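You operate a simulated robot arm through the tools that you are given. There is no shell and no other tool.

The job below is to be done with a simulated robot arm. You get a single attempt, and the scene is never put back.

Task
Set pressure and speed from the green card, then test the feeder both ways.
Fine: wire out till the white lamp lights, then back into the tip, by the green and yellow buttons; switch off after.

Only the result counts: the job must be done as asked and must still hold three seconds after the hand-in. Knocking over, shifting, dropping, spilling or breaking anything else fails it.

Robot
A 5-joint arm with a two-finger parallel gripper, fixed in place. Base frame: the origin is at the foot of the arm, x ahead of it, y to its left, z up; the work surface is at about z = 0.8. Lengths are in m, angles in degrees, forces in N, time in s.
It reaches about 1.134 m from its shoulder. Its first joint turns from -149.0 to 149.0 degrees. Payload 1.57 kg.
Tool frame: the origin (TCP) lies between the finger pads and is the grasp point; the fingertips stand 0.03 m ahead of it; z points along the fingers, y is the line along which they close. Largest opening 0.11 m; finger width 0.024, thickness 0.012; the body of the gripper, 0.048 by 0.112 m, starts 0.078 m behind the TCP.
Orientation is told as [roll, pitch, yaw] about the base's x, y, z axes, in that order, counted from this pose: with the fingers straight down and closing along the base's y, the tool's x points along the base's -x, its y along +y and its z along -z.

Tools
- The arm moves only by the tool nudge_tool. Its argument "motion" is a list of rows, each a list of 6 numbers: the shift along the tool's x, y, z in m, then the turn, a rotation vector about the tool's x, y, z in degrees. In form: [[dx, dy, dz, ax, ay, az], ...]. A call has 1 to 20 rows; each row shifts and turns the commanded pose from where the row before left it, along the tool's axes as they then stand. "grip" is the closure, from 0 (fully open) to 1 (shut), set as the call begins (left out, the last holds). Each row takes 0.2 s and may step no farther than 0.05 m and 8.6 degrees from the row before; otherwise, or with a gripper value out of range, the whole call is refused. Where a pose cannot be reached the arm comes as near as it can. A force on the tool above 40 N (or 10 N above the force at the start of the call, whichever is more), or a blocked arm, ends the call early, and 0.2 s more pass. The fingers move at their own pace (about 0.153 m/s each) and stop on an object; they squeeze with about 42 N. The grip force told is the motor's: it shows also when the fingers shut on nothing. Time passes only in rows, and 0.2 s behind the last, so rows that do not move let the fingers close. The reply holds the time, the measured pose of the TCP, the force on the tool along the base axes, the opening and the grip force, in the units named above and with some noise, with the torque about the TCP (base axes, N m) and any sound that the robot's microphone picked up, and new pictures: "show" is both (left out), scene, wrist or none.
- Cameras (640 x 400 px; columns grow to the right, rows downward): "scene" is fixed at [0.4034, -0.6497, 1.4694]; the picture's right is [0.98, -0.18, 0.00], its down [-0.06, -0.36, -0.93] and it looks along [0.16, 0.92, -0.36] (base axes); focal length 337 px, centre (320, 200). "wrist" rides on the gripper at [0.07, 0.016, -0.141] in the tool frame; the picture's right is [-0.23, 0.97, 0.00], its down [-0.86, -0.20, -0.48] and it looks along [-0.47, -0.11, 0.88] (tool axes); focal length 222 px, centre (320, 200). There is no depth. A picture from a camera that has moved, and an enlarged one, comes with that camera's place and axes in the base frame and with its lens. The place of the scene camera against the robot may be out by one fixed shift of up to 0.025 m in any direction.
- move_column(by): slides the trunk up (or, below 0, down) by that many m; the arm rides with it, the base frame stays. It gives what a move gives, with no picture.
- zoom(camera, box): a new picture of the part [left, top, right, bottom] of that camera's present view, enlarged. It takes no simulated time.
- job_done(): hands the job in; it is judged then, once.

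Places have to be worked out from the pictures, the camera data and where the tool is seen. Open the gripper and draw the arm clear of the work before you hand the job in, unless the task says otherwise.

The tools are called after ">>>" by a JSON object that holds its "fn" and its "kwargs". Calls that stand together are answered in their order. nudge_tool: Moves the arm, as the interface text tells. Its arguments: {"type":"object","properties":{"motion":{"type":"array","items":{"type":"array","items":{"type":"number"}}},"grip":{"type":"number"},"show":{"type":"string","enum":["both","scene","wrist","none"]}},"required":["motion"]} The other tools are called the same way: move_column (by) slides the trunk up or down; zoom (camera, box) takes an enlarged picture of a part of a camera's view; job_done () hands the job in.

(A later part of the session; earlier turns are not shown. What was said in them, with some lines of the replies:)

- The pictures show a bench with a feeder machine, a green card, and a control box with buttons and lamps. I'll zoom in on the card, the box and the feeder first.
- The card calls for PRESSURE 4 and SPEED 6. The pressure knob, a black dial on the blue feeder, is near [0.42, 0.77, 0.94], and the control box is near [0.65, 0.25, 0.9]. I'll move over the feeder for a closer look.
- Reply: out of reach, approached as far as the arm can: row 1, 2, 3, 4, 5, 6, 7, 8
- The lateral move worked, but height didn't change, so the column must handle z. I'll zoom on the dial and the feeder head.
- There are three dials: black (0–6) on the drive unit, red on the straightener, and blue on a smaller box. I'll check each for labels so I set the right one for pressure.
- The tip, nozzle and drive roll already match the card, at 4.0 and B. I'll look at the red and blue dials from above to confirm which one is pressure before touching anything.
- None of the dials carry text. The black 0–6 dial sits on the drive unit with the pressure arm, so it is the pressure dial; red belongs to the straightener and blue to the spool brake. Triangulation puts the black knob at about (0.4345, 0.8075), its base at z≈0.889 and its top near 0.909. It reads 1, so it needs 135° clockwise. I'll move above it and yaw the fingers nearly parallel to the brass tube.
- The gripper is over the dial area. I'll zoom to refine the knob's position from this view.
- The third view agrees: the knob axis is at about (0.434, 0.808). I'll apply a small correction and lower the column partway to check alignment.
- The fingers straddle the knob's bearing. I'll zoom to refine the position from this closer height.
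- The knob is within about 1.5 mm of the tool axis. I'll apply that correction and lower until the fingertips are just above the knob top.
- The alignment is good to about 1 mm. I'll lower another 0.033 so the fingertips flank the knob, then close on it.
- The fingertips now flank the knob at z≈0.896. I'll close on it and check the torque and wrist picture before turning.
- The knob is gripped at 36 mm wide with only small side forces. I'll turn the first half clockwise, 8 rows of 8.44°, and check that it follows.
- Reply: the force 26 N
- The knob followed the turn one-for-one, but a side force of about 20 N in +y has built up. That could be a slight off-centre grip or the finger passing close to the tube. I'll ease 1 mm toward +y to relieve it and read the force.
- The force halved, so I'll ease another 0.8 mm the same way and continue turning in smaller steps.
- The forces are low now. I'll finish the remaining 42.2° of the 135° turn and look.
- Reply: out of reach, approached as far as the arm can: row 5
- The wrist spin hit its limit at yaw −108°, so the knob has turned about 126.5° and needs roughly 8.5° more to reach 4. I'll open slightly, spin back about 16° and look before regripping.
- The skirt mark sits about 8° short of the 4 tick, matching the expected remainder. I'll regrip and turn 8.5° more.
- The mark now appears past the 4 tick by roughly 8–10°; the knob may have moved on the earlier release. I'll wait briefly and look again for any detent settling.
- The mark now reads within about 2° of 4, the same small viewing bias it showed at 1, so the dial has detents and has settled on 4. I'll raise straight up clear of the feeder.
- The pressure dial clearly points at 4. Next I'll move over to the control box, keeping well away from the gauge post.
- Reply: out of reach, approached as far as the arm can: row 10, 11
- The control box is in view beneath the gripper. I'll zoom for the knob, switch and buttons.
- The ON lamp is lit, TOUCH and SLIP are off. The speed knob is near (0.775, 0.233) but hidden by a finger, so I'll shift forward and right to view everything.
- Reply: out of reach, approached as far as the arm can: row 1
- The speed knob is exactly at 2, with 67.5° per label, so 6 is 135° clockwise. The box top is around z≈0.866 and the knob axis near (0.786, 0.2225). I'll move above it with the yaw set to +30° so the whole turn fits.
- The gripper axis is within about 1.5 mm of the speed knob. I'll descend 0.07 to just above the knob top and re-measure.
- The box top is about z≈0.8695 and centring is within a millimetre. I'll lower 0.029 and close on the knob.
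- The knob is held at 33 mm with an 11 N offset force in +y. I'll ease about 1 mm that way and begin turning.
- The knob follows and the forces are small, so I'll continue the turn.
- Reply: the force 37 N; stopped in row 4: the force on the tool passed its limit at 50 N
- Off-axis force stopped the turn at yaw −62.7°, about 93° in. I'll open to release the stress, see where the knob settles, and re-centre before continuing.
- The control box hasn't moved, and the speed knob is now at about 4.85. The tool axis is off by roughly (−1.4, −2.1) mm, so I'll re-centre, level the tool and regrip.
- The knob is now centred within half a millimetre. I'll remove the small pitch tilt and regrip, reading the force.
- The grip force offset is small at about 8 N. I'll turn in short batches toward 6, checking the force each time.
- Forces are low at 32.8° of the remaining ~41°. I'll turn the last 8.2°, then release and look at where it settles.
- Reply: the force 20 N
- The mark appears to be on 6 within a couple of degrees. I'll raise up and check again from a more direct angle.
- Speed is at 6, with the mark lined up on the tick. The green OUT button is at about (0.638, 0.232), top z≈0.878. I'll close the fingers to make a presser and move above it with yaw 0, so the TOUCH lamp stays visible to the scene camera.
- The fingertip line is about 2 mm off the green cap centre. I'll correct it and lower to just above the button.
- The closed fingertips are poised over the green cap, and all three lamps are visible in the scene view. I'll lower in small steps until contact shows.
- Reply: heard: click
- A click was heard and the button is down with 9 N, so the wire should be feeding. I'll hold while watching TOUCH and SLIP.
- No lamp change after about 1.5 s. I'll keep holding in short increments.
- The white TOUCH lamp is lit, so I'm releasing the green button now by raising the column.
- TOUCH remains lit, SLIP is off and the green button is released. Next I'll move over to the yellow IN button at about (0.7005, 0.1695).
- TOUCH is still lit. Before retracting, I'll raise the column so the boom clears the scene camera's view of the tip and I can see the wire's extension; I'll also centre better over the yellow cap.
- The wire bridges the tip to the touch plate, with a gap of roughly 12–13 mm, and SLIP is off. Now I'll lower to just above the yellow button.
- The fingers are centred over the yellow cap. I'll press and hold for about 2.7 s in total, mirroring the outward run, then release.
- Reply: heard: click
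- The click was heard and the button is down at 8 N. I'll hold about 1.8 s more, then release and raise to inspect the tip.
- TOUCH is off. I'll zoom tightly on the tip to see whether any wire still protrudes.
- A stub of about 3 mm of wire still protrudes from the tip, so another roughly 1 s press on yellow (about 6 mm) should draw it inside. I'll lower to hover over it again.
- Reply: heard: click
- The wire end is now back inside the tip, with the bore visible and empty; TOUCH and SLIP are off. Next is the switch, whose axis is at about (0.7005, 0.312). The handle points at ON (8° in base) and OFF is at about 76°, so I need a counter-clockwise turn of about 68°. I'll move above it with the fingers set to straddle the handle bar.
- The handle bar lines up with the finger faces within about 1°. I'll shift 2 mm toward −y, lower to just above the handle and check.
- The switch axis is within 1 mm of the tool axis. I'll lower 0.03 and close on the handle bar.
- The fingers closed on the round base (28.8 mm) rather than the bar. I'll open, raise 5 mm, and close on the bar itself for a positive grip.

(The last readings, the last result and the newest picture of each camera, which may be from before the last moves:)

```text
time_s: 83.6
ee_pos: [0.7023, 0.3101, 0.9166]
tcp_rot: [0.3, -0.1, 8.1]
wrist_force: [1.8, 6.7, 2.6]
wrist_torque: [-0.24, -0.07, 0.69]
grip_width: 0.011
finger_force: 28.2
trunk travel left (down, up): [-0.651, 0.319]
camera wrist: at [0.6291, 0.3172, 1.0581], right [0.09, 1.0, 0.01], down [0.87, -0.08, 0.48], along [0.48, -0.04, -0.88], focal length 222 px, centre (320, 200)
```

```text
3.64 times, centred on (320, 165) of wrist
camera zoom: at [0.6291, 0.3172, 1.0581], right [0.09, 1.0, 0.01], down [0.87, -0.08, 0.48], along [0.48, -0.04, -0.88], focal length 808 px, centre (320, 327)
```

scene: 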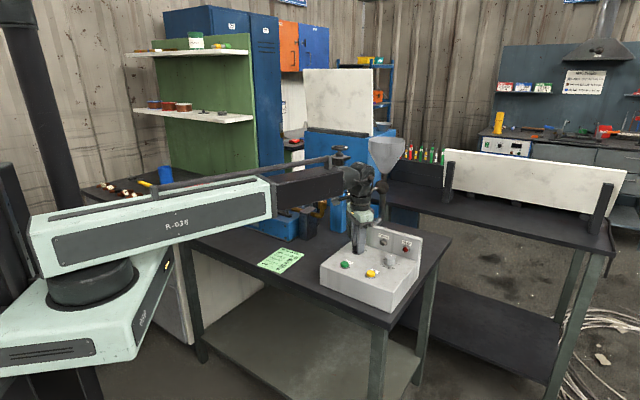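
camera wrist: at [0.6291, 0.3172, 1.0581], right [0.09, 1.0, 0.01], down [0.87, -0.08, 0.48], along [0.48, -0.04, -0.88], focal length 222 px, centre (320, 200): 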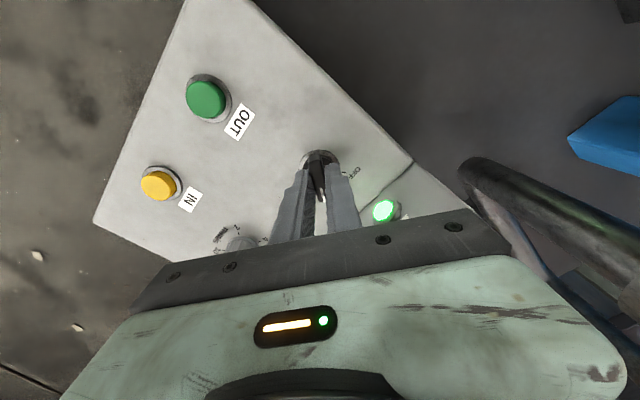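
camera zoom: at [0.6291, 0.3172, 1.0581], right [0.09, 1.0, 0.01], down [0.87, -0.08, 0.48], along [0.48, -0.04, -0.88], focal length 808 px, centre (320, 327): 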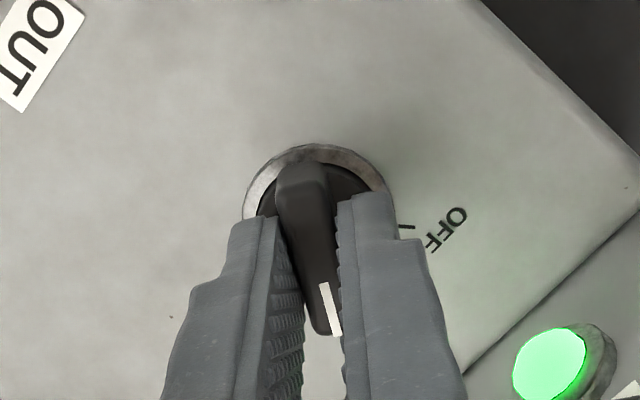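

The bar is gripped at 11 mm. Now I'll turn counter-clockwise toward OFF in small batches, watching the force.

>>> {"fn": "nudge_tool", "kwargs": {"motion": [[0, 0, 0, 0, 0, -8.5], [0, 0, 0, 0, 0, -8.5], [0, 0, 0, 0, 0, -8.5]], "show": "wrist"}}

>>> {"fn": "zoom", "kwargs": {"camera": "wrist", "box": [250, 110, 390, 220]}}

```text
time_s: 84.4
ee_pos: [0.7014, 0.311, 0.9179]
tcp_rot: [0.3, -0.3, 33.8]
wrist_force: [5.9, 17.9, 10.0]
wrist_torque: [-0.06, 0.07, -0.01]
grip_width: 0.0106
finger_force: 28.6
trunk travel left (down, up): [-0.651, 0.319]
camera wrist: at [0.633, 0.2862, 1.0578], right [-0.35, 0.94, 0.01], down [0.82, 0.31, 0.48], along [0.45, 0.17, -0.88], focal length 222 px, centre (320, 200)
```

wrist: 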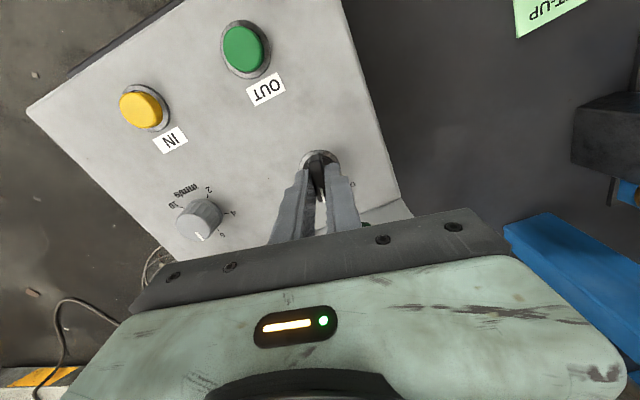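

```text
3.64 times, centred on (320, 165) of wrist
camera zoom: at [0.633, 0.2862, 1.0578], right [-0.35, 0.94, 0.01], down [0.82, 0.31, 0.48], along [0.45, 0.17, -0.88], focal length 808 px, centre (320, 327)
```

zoom: 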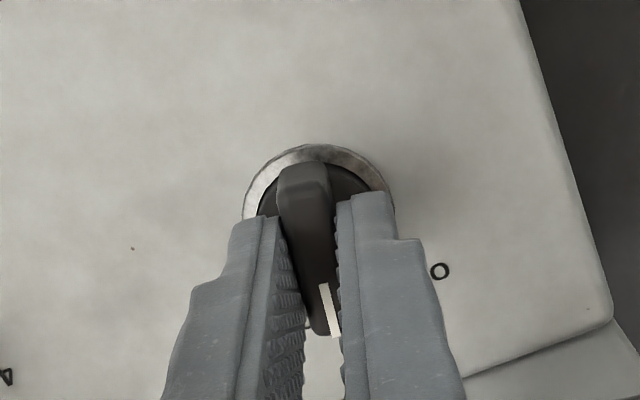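

The handle is following the turn. A side force of 18 N in +y is building, so I'll ease about 1.2 mm that way and continue.

>>> {"fn": "nudge_tool", "kwargs": {"motion": [[-0.001, 0.0008, 0, 0, 0, -4], [0, 0, 0, 0, 0, -8.5]], "show": "none"}}

```text
time_s: 85.0
ee_pos: [0.7013, 0.3131, 0.9178]
tcp_rot: [0.3, -0.2, 46.3]
wrist_force: [-2.4, 10.5, 0.3]
wrist_torque: [0.68, -0.68, 0.0]
grip_width: 0.0109
finger_force: 28.8
trunk travel left (down, up): [-0.651, 0.319]
```

>>> {"fn": "nudge_tool", "kwargs": {"motion": [[-0.0004, 0.0005, 0, 0, 0, -8], [0, 0, 0, 0, 0, -8]], "show": "scene"}}

>>> {"fn": "zoom", "kwargs": {"camera": "scene", "box": [325, 210, 415, 280]}}

```text
time_s: 85.6
ee_pos: [0.7009, 0.3117, 0.9173]
tcp_rot: [0.1, -0.2, 62.3]
wrist_force: [-6.4, 7.3, -2.7]
wrist_torque: [-0.44, 0.34, -0.04]
grip_width: 0.0109
finger_force: 28.7
trunk travel left (down, up): [-0.651, 0.319]
```

scene: 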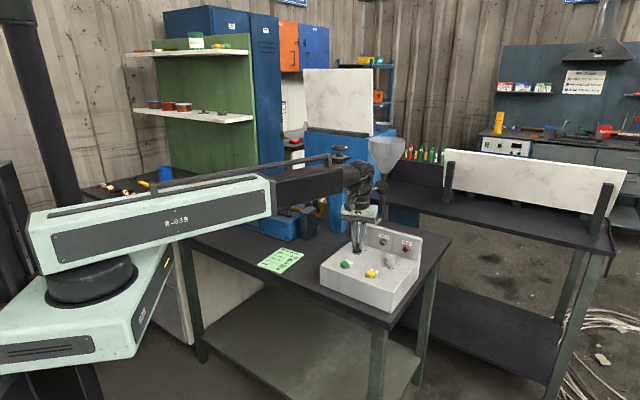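

```text
5.71 times, centred on (370, 245) of scene
camera zoom: at [0.4034, -0.6497, 1.4694], right [0.98, -0.18, 0.0], down [-0.06, -0.36, -0.93], along [0.16, 0.92, -0.36], focal length 1926 px, centre (34, -57)
```

zoom: 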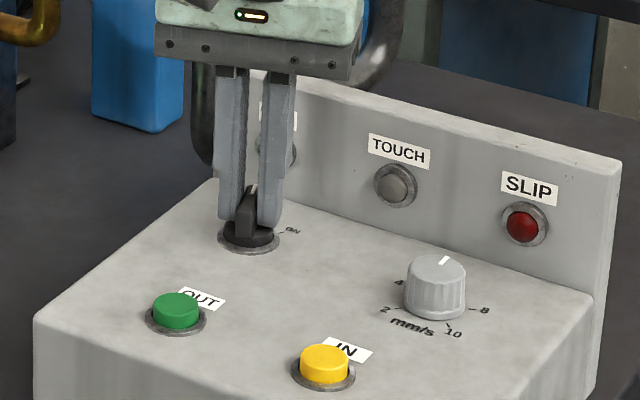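

The ON lamp already looks dark. I'll turn the last 14° to reach the OFF mark.

>>> {"fn": "nudge_tool", "kwargs": {"motion": [[0, 0, 0, 0, 0, -7], [0, 0, 0, 0, 0, -7], [0, 0, 0, 0, 0, 0]], "show": "wrist"}}

>>> {"fn": "zoom", "kwargs": {"camera": "wrist", "box": [250, 110, 390, 220]}}

```text
time_s: 86.4
ee_pos: [0.7007, 0.3123, 0.9188]
tcp_rot: [0.1, -0.2, 76.2]
wrist_force: [-17.9, 0.0, -15.2]
wrist_torque: [-0.7, 0.39, -0.02]
grip_width: 0.0108
finger_force: 29.0
trunk travel left (down, up): [-0.651, 0.319]
camera wrist: at [0.6673, 0.2485, 1.0578], right [-0.89, 0.45, 0.0], down [0.4, 0.78, 0.48], along [0.22, 0.43, -0.88], focal length 222 px, centre (320, 200)
```

wrist: 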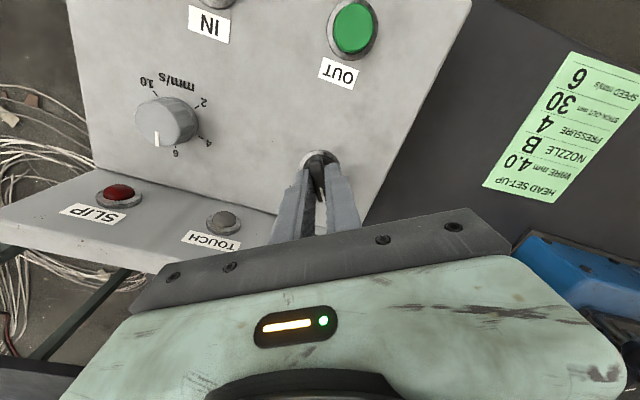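

```text
3.64 times, centred on (320, 165) of wrist
camera zoom: at [0.6673, 0.2485, 1.0578], right [-0.89, 0.45, 0.0], down [0.4, 0.78, 0.48], along [0.22, 0.43, -0.88], focal length 808 px, centre (320, 327)
```

zoom: 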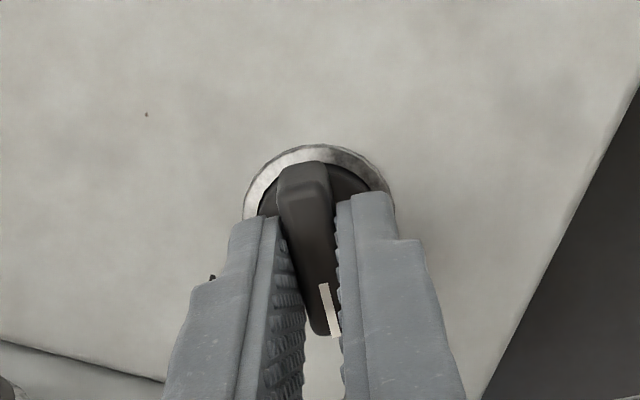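

The handle is at the OFF bearing of about 76°. I'll release it, raise straight up and check the switch and lamps.

>>> {"fn": "nudge_tool", "kwargs": {"motion": [[0, 0, 0, 0, 0, 0], [0, 0, 0, 0, 0, 0], [0, 0, 0, 0, 0, 0]], "grip": 0.6, "show": "none"}}

>>> {"fn": "move_column", "kwargs": {"by": 0.15}}

>>> {"fn": "nudge_tool", "kwargs": {"motion": [[0, 0, 0, 0, 0, 8.5], [0, 0, 0, 0, 0, 8.5], [0, 0, 0, 0, 0, 8.5], [0, 0, 0, 0, 0, 8.5], [0, 0, 0, 0, 0, 8.5], [0, 0, 0, 0, 0, 8.5], [0, 0, 0, 0, 0, 8.5], [0, 0, 0, 0, 0, 8.5]]}}

>>> {"fn": "zoom", "kwargs": {"camera": "wrist", "box": [230, 60, 400, 190]}}

>>> {"fn": "zoom", "kwargs": {"camera": "scene", "box": [325, 210, 415, 280]}}

```text
time_s: 87.2
ee_pos: [0.7014, 0.312, 0.9169]
tcp_rot: [0.0, -0.3, 76.1]
wrist_force: [-0.4, 0.1, -0.1]
wrist_torque: [-0.02, -0.04, 0.0]
grip_width: 0.0441
finger_force: 0.0
trunk travel left (down, up): [-0.651, 0.319]
```

```text
time_s: 88.9
ee_pos: [0.7017, 0.3126, 1.0674]
tcp_rot: [0.1, -0.3, 76.1]
wrist_force: [-1.0, 0.4, 0.1]
wrist_torque: [0.0, 0.02, -0.02]
grip_width: 0.044
finger_force: 0.1
trunk travel left (down, up): [-0.801, 0.169]
```

```text
time_s: 90.7
ee_pos: [0.7026, 0.312, 1.0673]
tcp_rot: [0.4, -0.1, 8.0]
wrist_force: [-0.6, 0.6, 0.0]
wrist_torque: [0.01, -0.01, 0.02]
grip_width: 0.0438
finger_force: 0.0
trunk travel left (down, up): [-0.801, 0.169]
camera wrist: at [0.6293, 0.3182, 1.2082], right [0.09, 1.0, 0.01], down [0.87, -0.08, 0.48], along [0.48, -0.04, -0.88], focal length 222 px, centre (320, 200)
```

scene: 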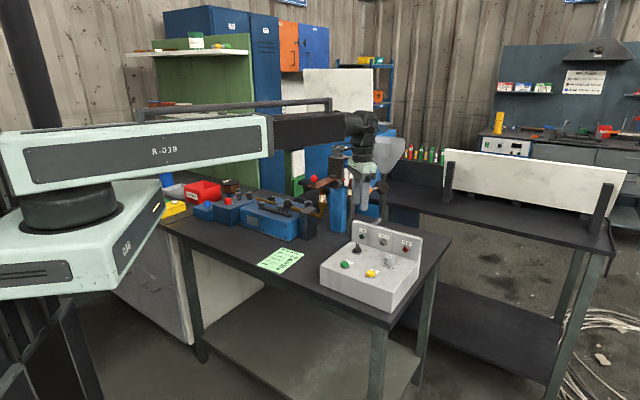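
wrist: 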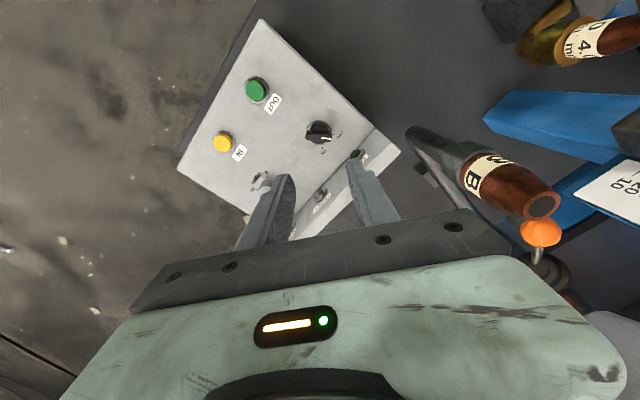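

```text
3.08 times, centred on (315, 125) of wrist
camera zoom: at [0.6293, 0.3182, 1.2082], right [0.09, 1.0, 0.01], down [0.87, -0.08, 0.48], along [0.48, -0.04, -0.88], focal length 684 px, centre (335, 431)
```

zoom: 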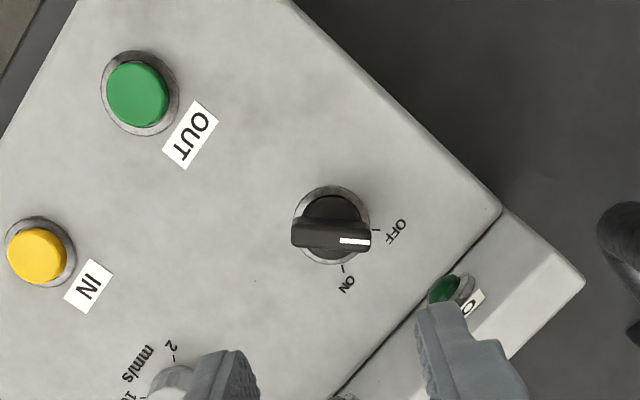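

```text
5.71 times, centred on (370, 245) of scene
camera zoom: at [0.4034, -0.6497, 1.4694], right [0.98, -0.18, 0.0], down [-0.06, -0.36, -0.93], along [0.16, 0.92, -0.36], focal length 1926 px, centre (34, -57)
```

zoom: 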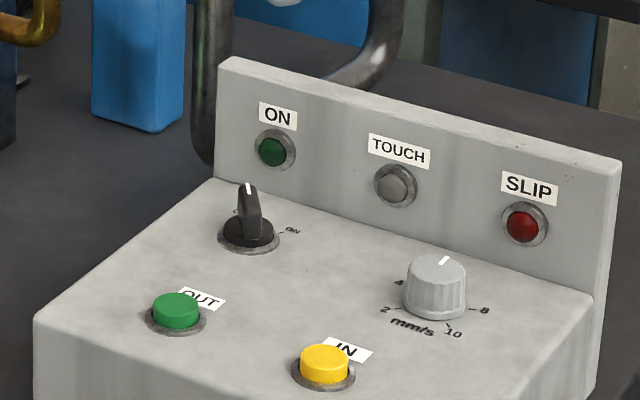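

The ON lamp is dark and the handle points to OFF. I'll raise the arm and take one more direct look at the speed dial from the same vantage I used before setting it.

>>> {"fn": "move_column", "kwargs": {"by": 0.06}}

>>> {"fn": "nudge_tool", "kwargs": {"motion": [[0, 0, 0, 0, 0, 8.0], [-0.012, -0.036, 0, 0, 0, 0], [-0.018, -0.036, 0, 0, 0, 0], [-0.02, -0.038, 0, 0, 0, 0], [0, 0, 0, 0, 0, 0]], "grip": 0, "show": "wrist"}}

>>> {"fn": "zoom", "kwargs": {"camera": "wrist", "box": [310, 110, 370, 160]}}

>>> {"fn": "zoom", "kwargs": {"camera": "scene", "box": [315, 180, 330, 196]}}

```text
time_s: 91.7
ee_pos: [0.7009, 0.3121, 1.1274]
tcp_rot: [0.3, -0.1, 8.0]
wrist_force: [0.0, -0.5, 0.2]
wrist_torque: [0.05, -0.02, 0.01]
grip_width: 0.0441
finger_force: 0.0
trunk travel left (down, up): [-0.861, 0.109]
```

```text
time_s: 92.9
ee_pos: [0.7526, 0.2019, 1.1281]
tcp_rot: [0.3, 0.0, 0.2]
wrist_force: [-0.1, 0.0, 0.2]
wrist_torque: [-0.02, 0.02, -0.02]
grip_width: 0.1099
finger_force: 0.1
trunk travel left (down, up): [-0.861, 0.109]
camera wrist: at [0.6815, 0.2181, 1.2682], right [0.23, 0.97, 0.01], down [0.86, -0.2, 0.48], along [0.47, -0.1, -0.88], focal length 222 px, centre (320, 200)
```

wrist: 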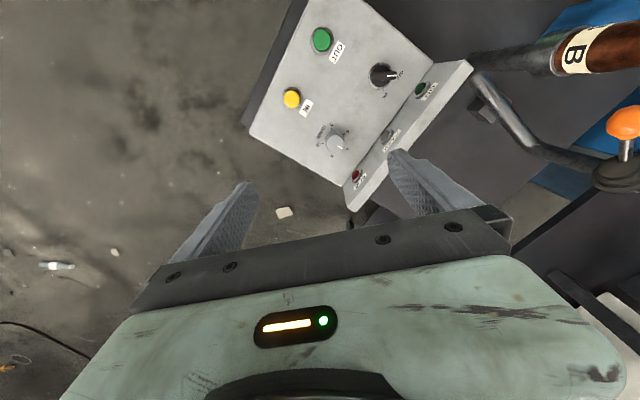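

```text
8.00 times, centred on (340, 135) of wrist
camera zoom: at [0.6815, 0.2181, 1.2682], right [0.23, 0.97, 0.01], down [0.86, -0.2, 0.48], along [0.47, -0.1, -0.88], focal length 1777 px, centre (160, 720)
```

zoom: 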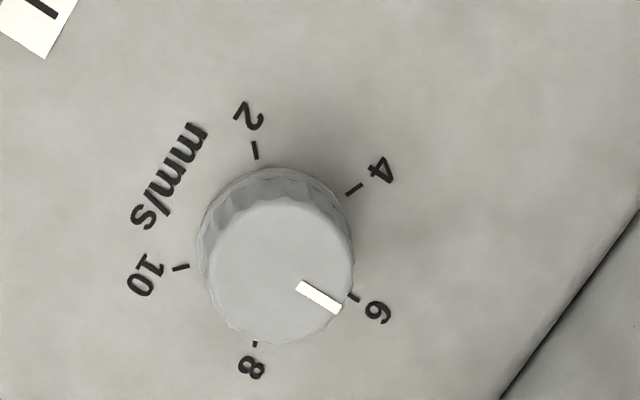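

```text
16.00 times, centred on (322, 188) of scene
camera zoom: at [0.4034, -0.6497, 1.4694], right [0.98, -0.18, 0.0], down [-0.06, -0.36, -0.93], along [0.16, 0.92, -0.36], focal length 5394 px, centre (280, 392)
```

zoom: 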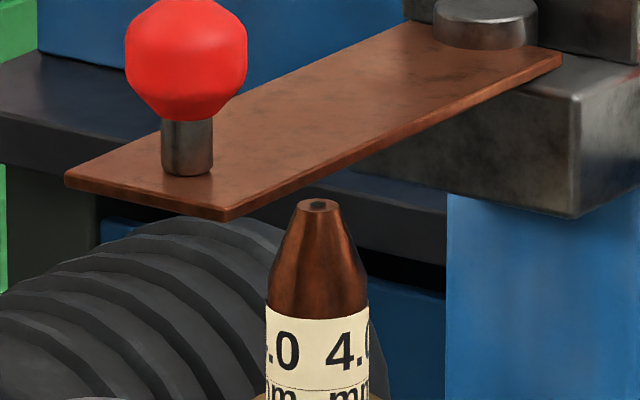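

The wire stays in the tip. The speed mark may be a few degrees shy of the 6 tick, so I'll zoom tighter to measure it.

>>> {"fn": "zoom", "kwargs": {"camera": "wrist", "box": [320, 122, 355, 146]}}

>>> {"fn": "zoom", "kwargs": {"camera": "wrist", "box": [345, 130, 367, 146]}}

```text
16.00 times, centred on (338, 134) of wrist
camera zoom: at [0.6815, 0.2181, 1.2682], right [0.23, 0.97, 0.01], down [0.86, -0.2, 0.48], along [0.47, -0.1, -0.88], focal length 3554 px, centre (40, 1256)
```

zoom: 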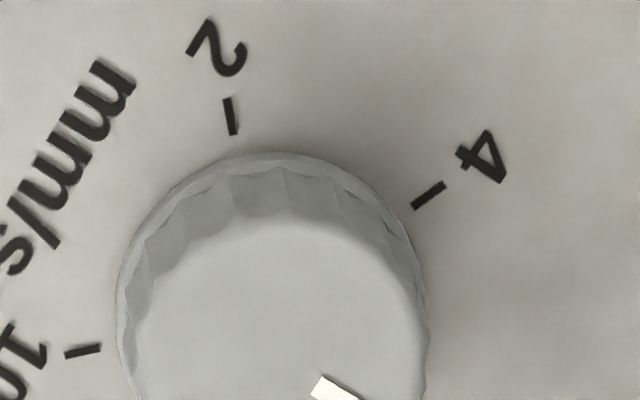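

```text
16.00 times, centred on (356, 138) of wrist
camera zoom: at [0.6815, 0.2181, 1.2682], right [0.23, 0.97, 0.01], down [0.86, -0.2, 0.48], along [0.47, -0.1, -0.88], focal length 3554 px, centre (-256, 1192)
```

zoom: 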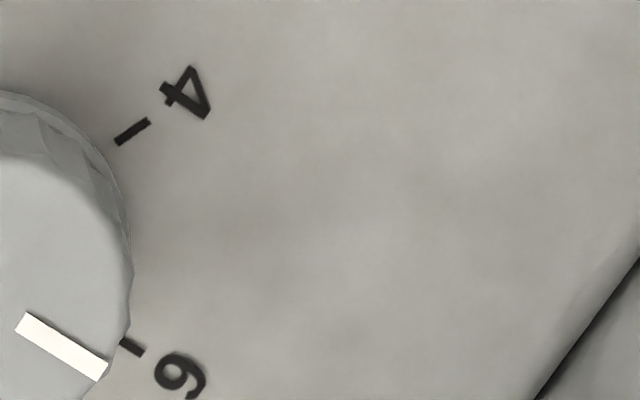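

A tighter measurement puts the speed mark within about 1° of the 6 tick. I'll now raise fully and retreat toward the starting pose, viewing the pressure dial once more on the way.

>>> {"fn": "move_column", "kwargs": {"by": 0.105}}

>>> {"fn": "nudge_tool", "kwargs": {"motion": [[0.036, 0.028, 0, 0, 0, 0], [0.036, 0.028, 0, 0, 0, 0], [0.036, 0.028, 0, 0, 0, 0], [0.036, 0.028, 0, 0, 0, 0], [0.036, 0.028, 0, 0, 0, 0], [0.036, 0.028, 0, 0, 0, 0], [0.036, 0.028, 0, 0, 0, 0], [0.036, 0.028, 0, 0, 0, 0], [0.036, 0.028, 0, 0, 0, 0], [0, 0.035, 0, 0, 0, 0], [0, 0.035, 0, 0, 0, 0], [0, 0.035, 0, 0, 0, 0], [0, 0, 0, 0, 0, 0]], "grip": 0}}

>>> {"fn": "zoom", "kwargs": {"camera": "wrist", "box": [360, 60, 480, 150]}}

>>> {"fn": "zoom", "kwargs": {"camera": "scene", "box": [300, 160, 430, 320]}}

```text
time_s: 94.3
ee_pos: [0.752, 0.2023, 1.2312]
tcp_rot: [0.3, -0.1, 0.1]
wrist_force: [-0.7, 0.5, 0.3]
wrist_torque: [-0.02, 0.01, 0.01]
grip_width: 0.1101
finger_force: 0.0
trunk travel left (down, up): [-0.966, 0.004]
```

```text
time_s: 97.1
ee_pos: [0.4271, 0.5596, 1.2322]
tcp_rot: [0.3, 0.0, 0.1]
wrist_force: [-1.2, -0.8, 0.5]
wrist_torque: [-0.02, 0.05, 0.02]
grip_width: 0.1098
finger_force: 0.1
out of reach, approached as far as the arm can: row 5
trunk travel left (down, up): [-0.966, 0.004]
camera wrist: at [0.3565, 0.5756, 1.3733], right [0.23, 0.97, 0.01], down [0.86, -0.2, 0.48], along [0.47, -0.1, -0.88], focal length 222 px, centre (320, 200)
```

scene: 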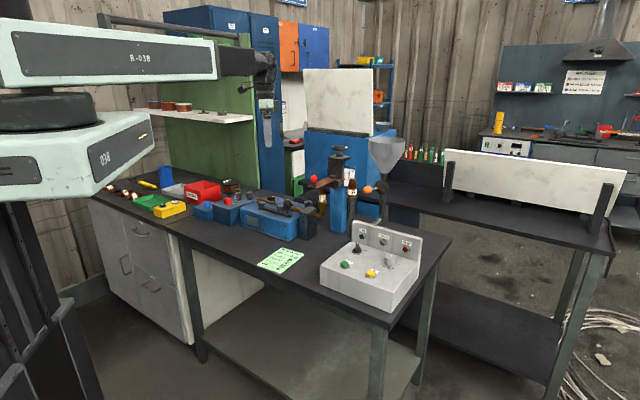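
wrist: 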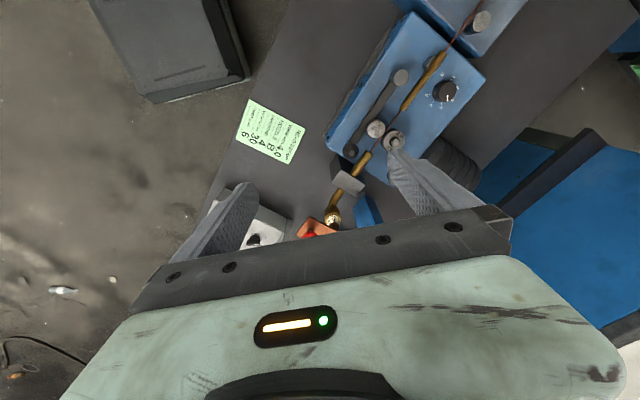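

```text
4.44 times, centred on (420, 105) of wrist
camera zoom: at [0.3565, 0.5756, 1.3733], right [0.23, 0.97, 0.01], down [0.86, -0.2, 0.48], along [0.47, -0.1, -0.88], focal length 987 px, centre (-124, 622)
```

zoom: 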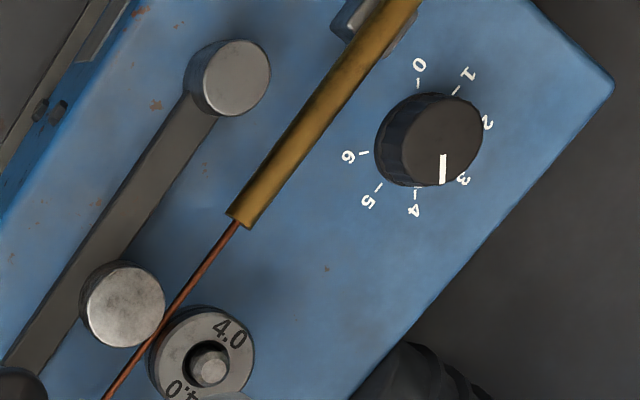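

```text
2.50 times, centred on (365, 240) of scene
camera zoom: at [0.4034, -0.6497, 1.4694], right [0.98, -0.18, 0.0], down [-0.06, -0.36, -0.93], along [0.16, 0.92, -0.36], focal length 843 px, centre (208, 100)
```

zoom: 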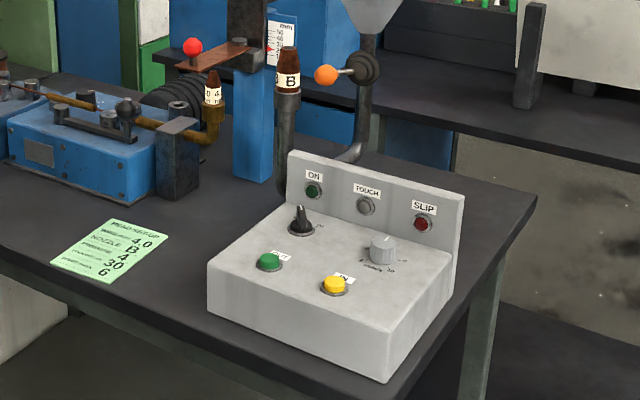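

Final check: pressure dial on 4, speed on 6, wire back in the tip, switch at OFF with all lamps dark, and nothing displaced. The gripper is open and clear, so I'm handing in the job.

>>> {"fn": "job_done", "kwargs": {}}

```text
The job is handed in.
```

The feeder test is done and handed in. It ran both ways with no slip, and the control box is switched off.

- **Pressure:** set to 4 on the black 0–6 dial of the drive unit. None of the dials carry text, so I took this one as pressure because it sits with the drive rolls and pressure arm.
- **Speed:** set to 6 mm/s, with the mark within about 1° of the 6 tick.
- **Wire out:** I held the green button until the white TOUCH lamp lit, then released it.
- **Wire back:** the first press on the yellow button left about 3 mm of wire showing. A second short press drew it inside the tip.
- **Switch:** turned to OFF, and the ON lamp went dark.

While I was turning the speed knob, the force limit stopped the arm once because the grip was slightly off-centre. The control box did not shift, and I re-gripped to finish the turn. I left the stick-out gauge alone, since you asked only for pressure and speed. It reads roughly 20–25 mm, while the card says 30.
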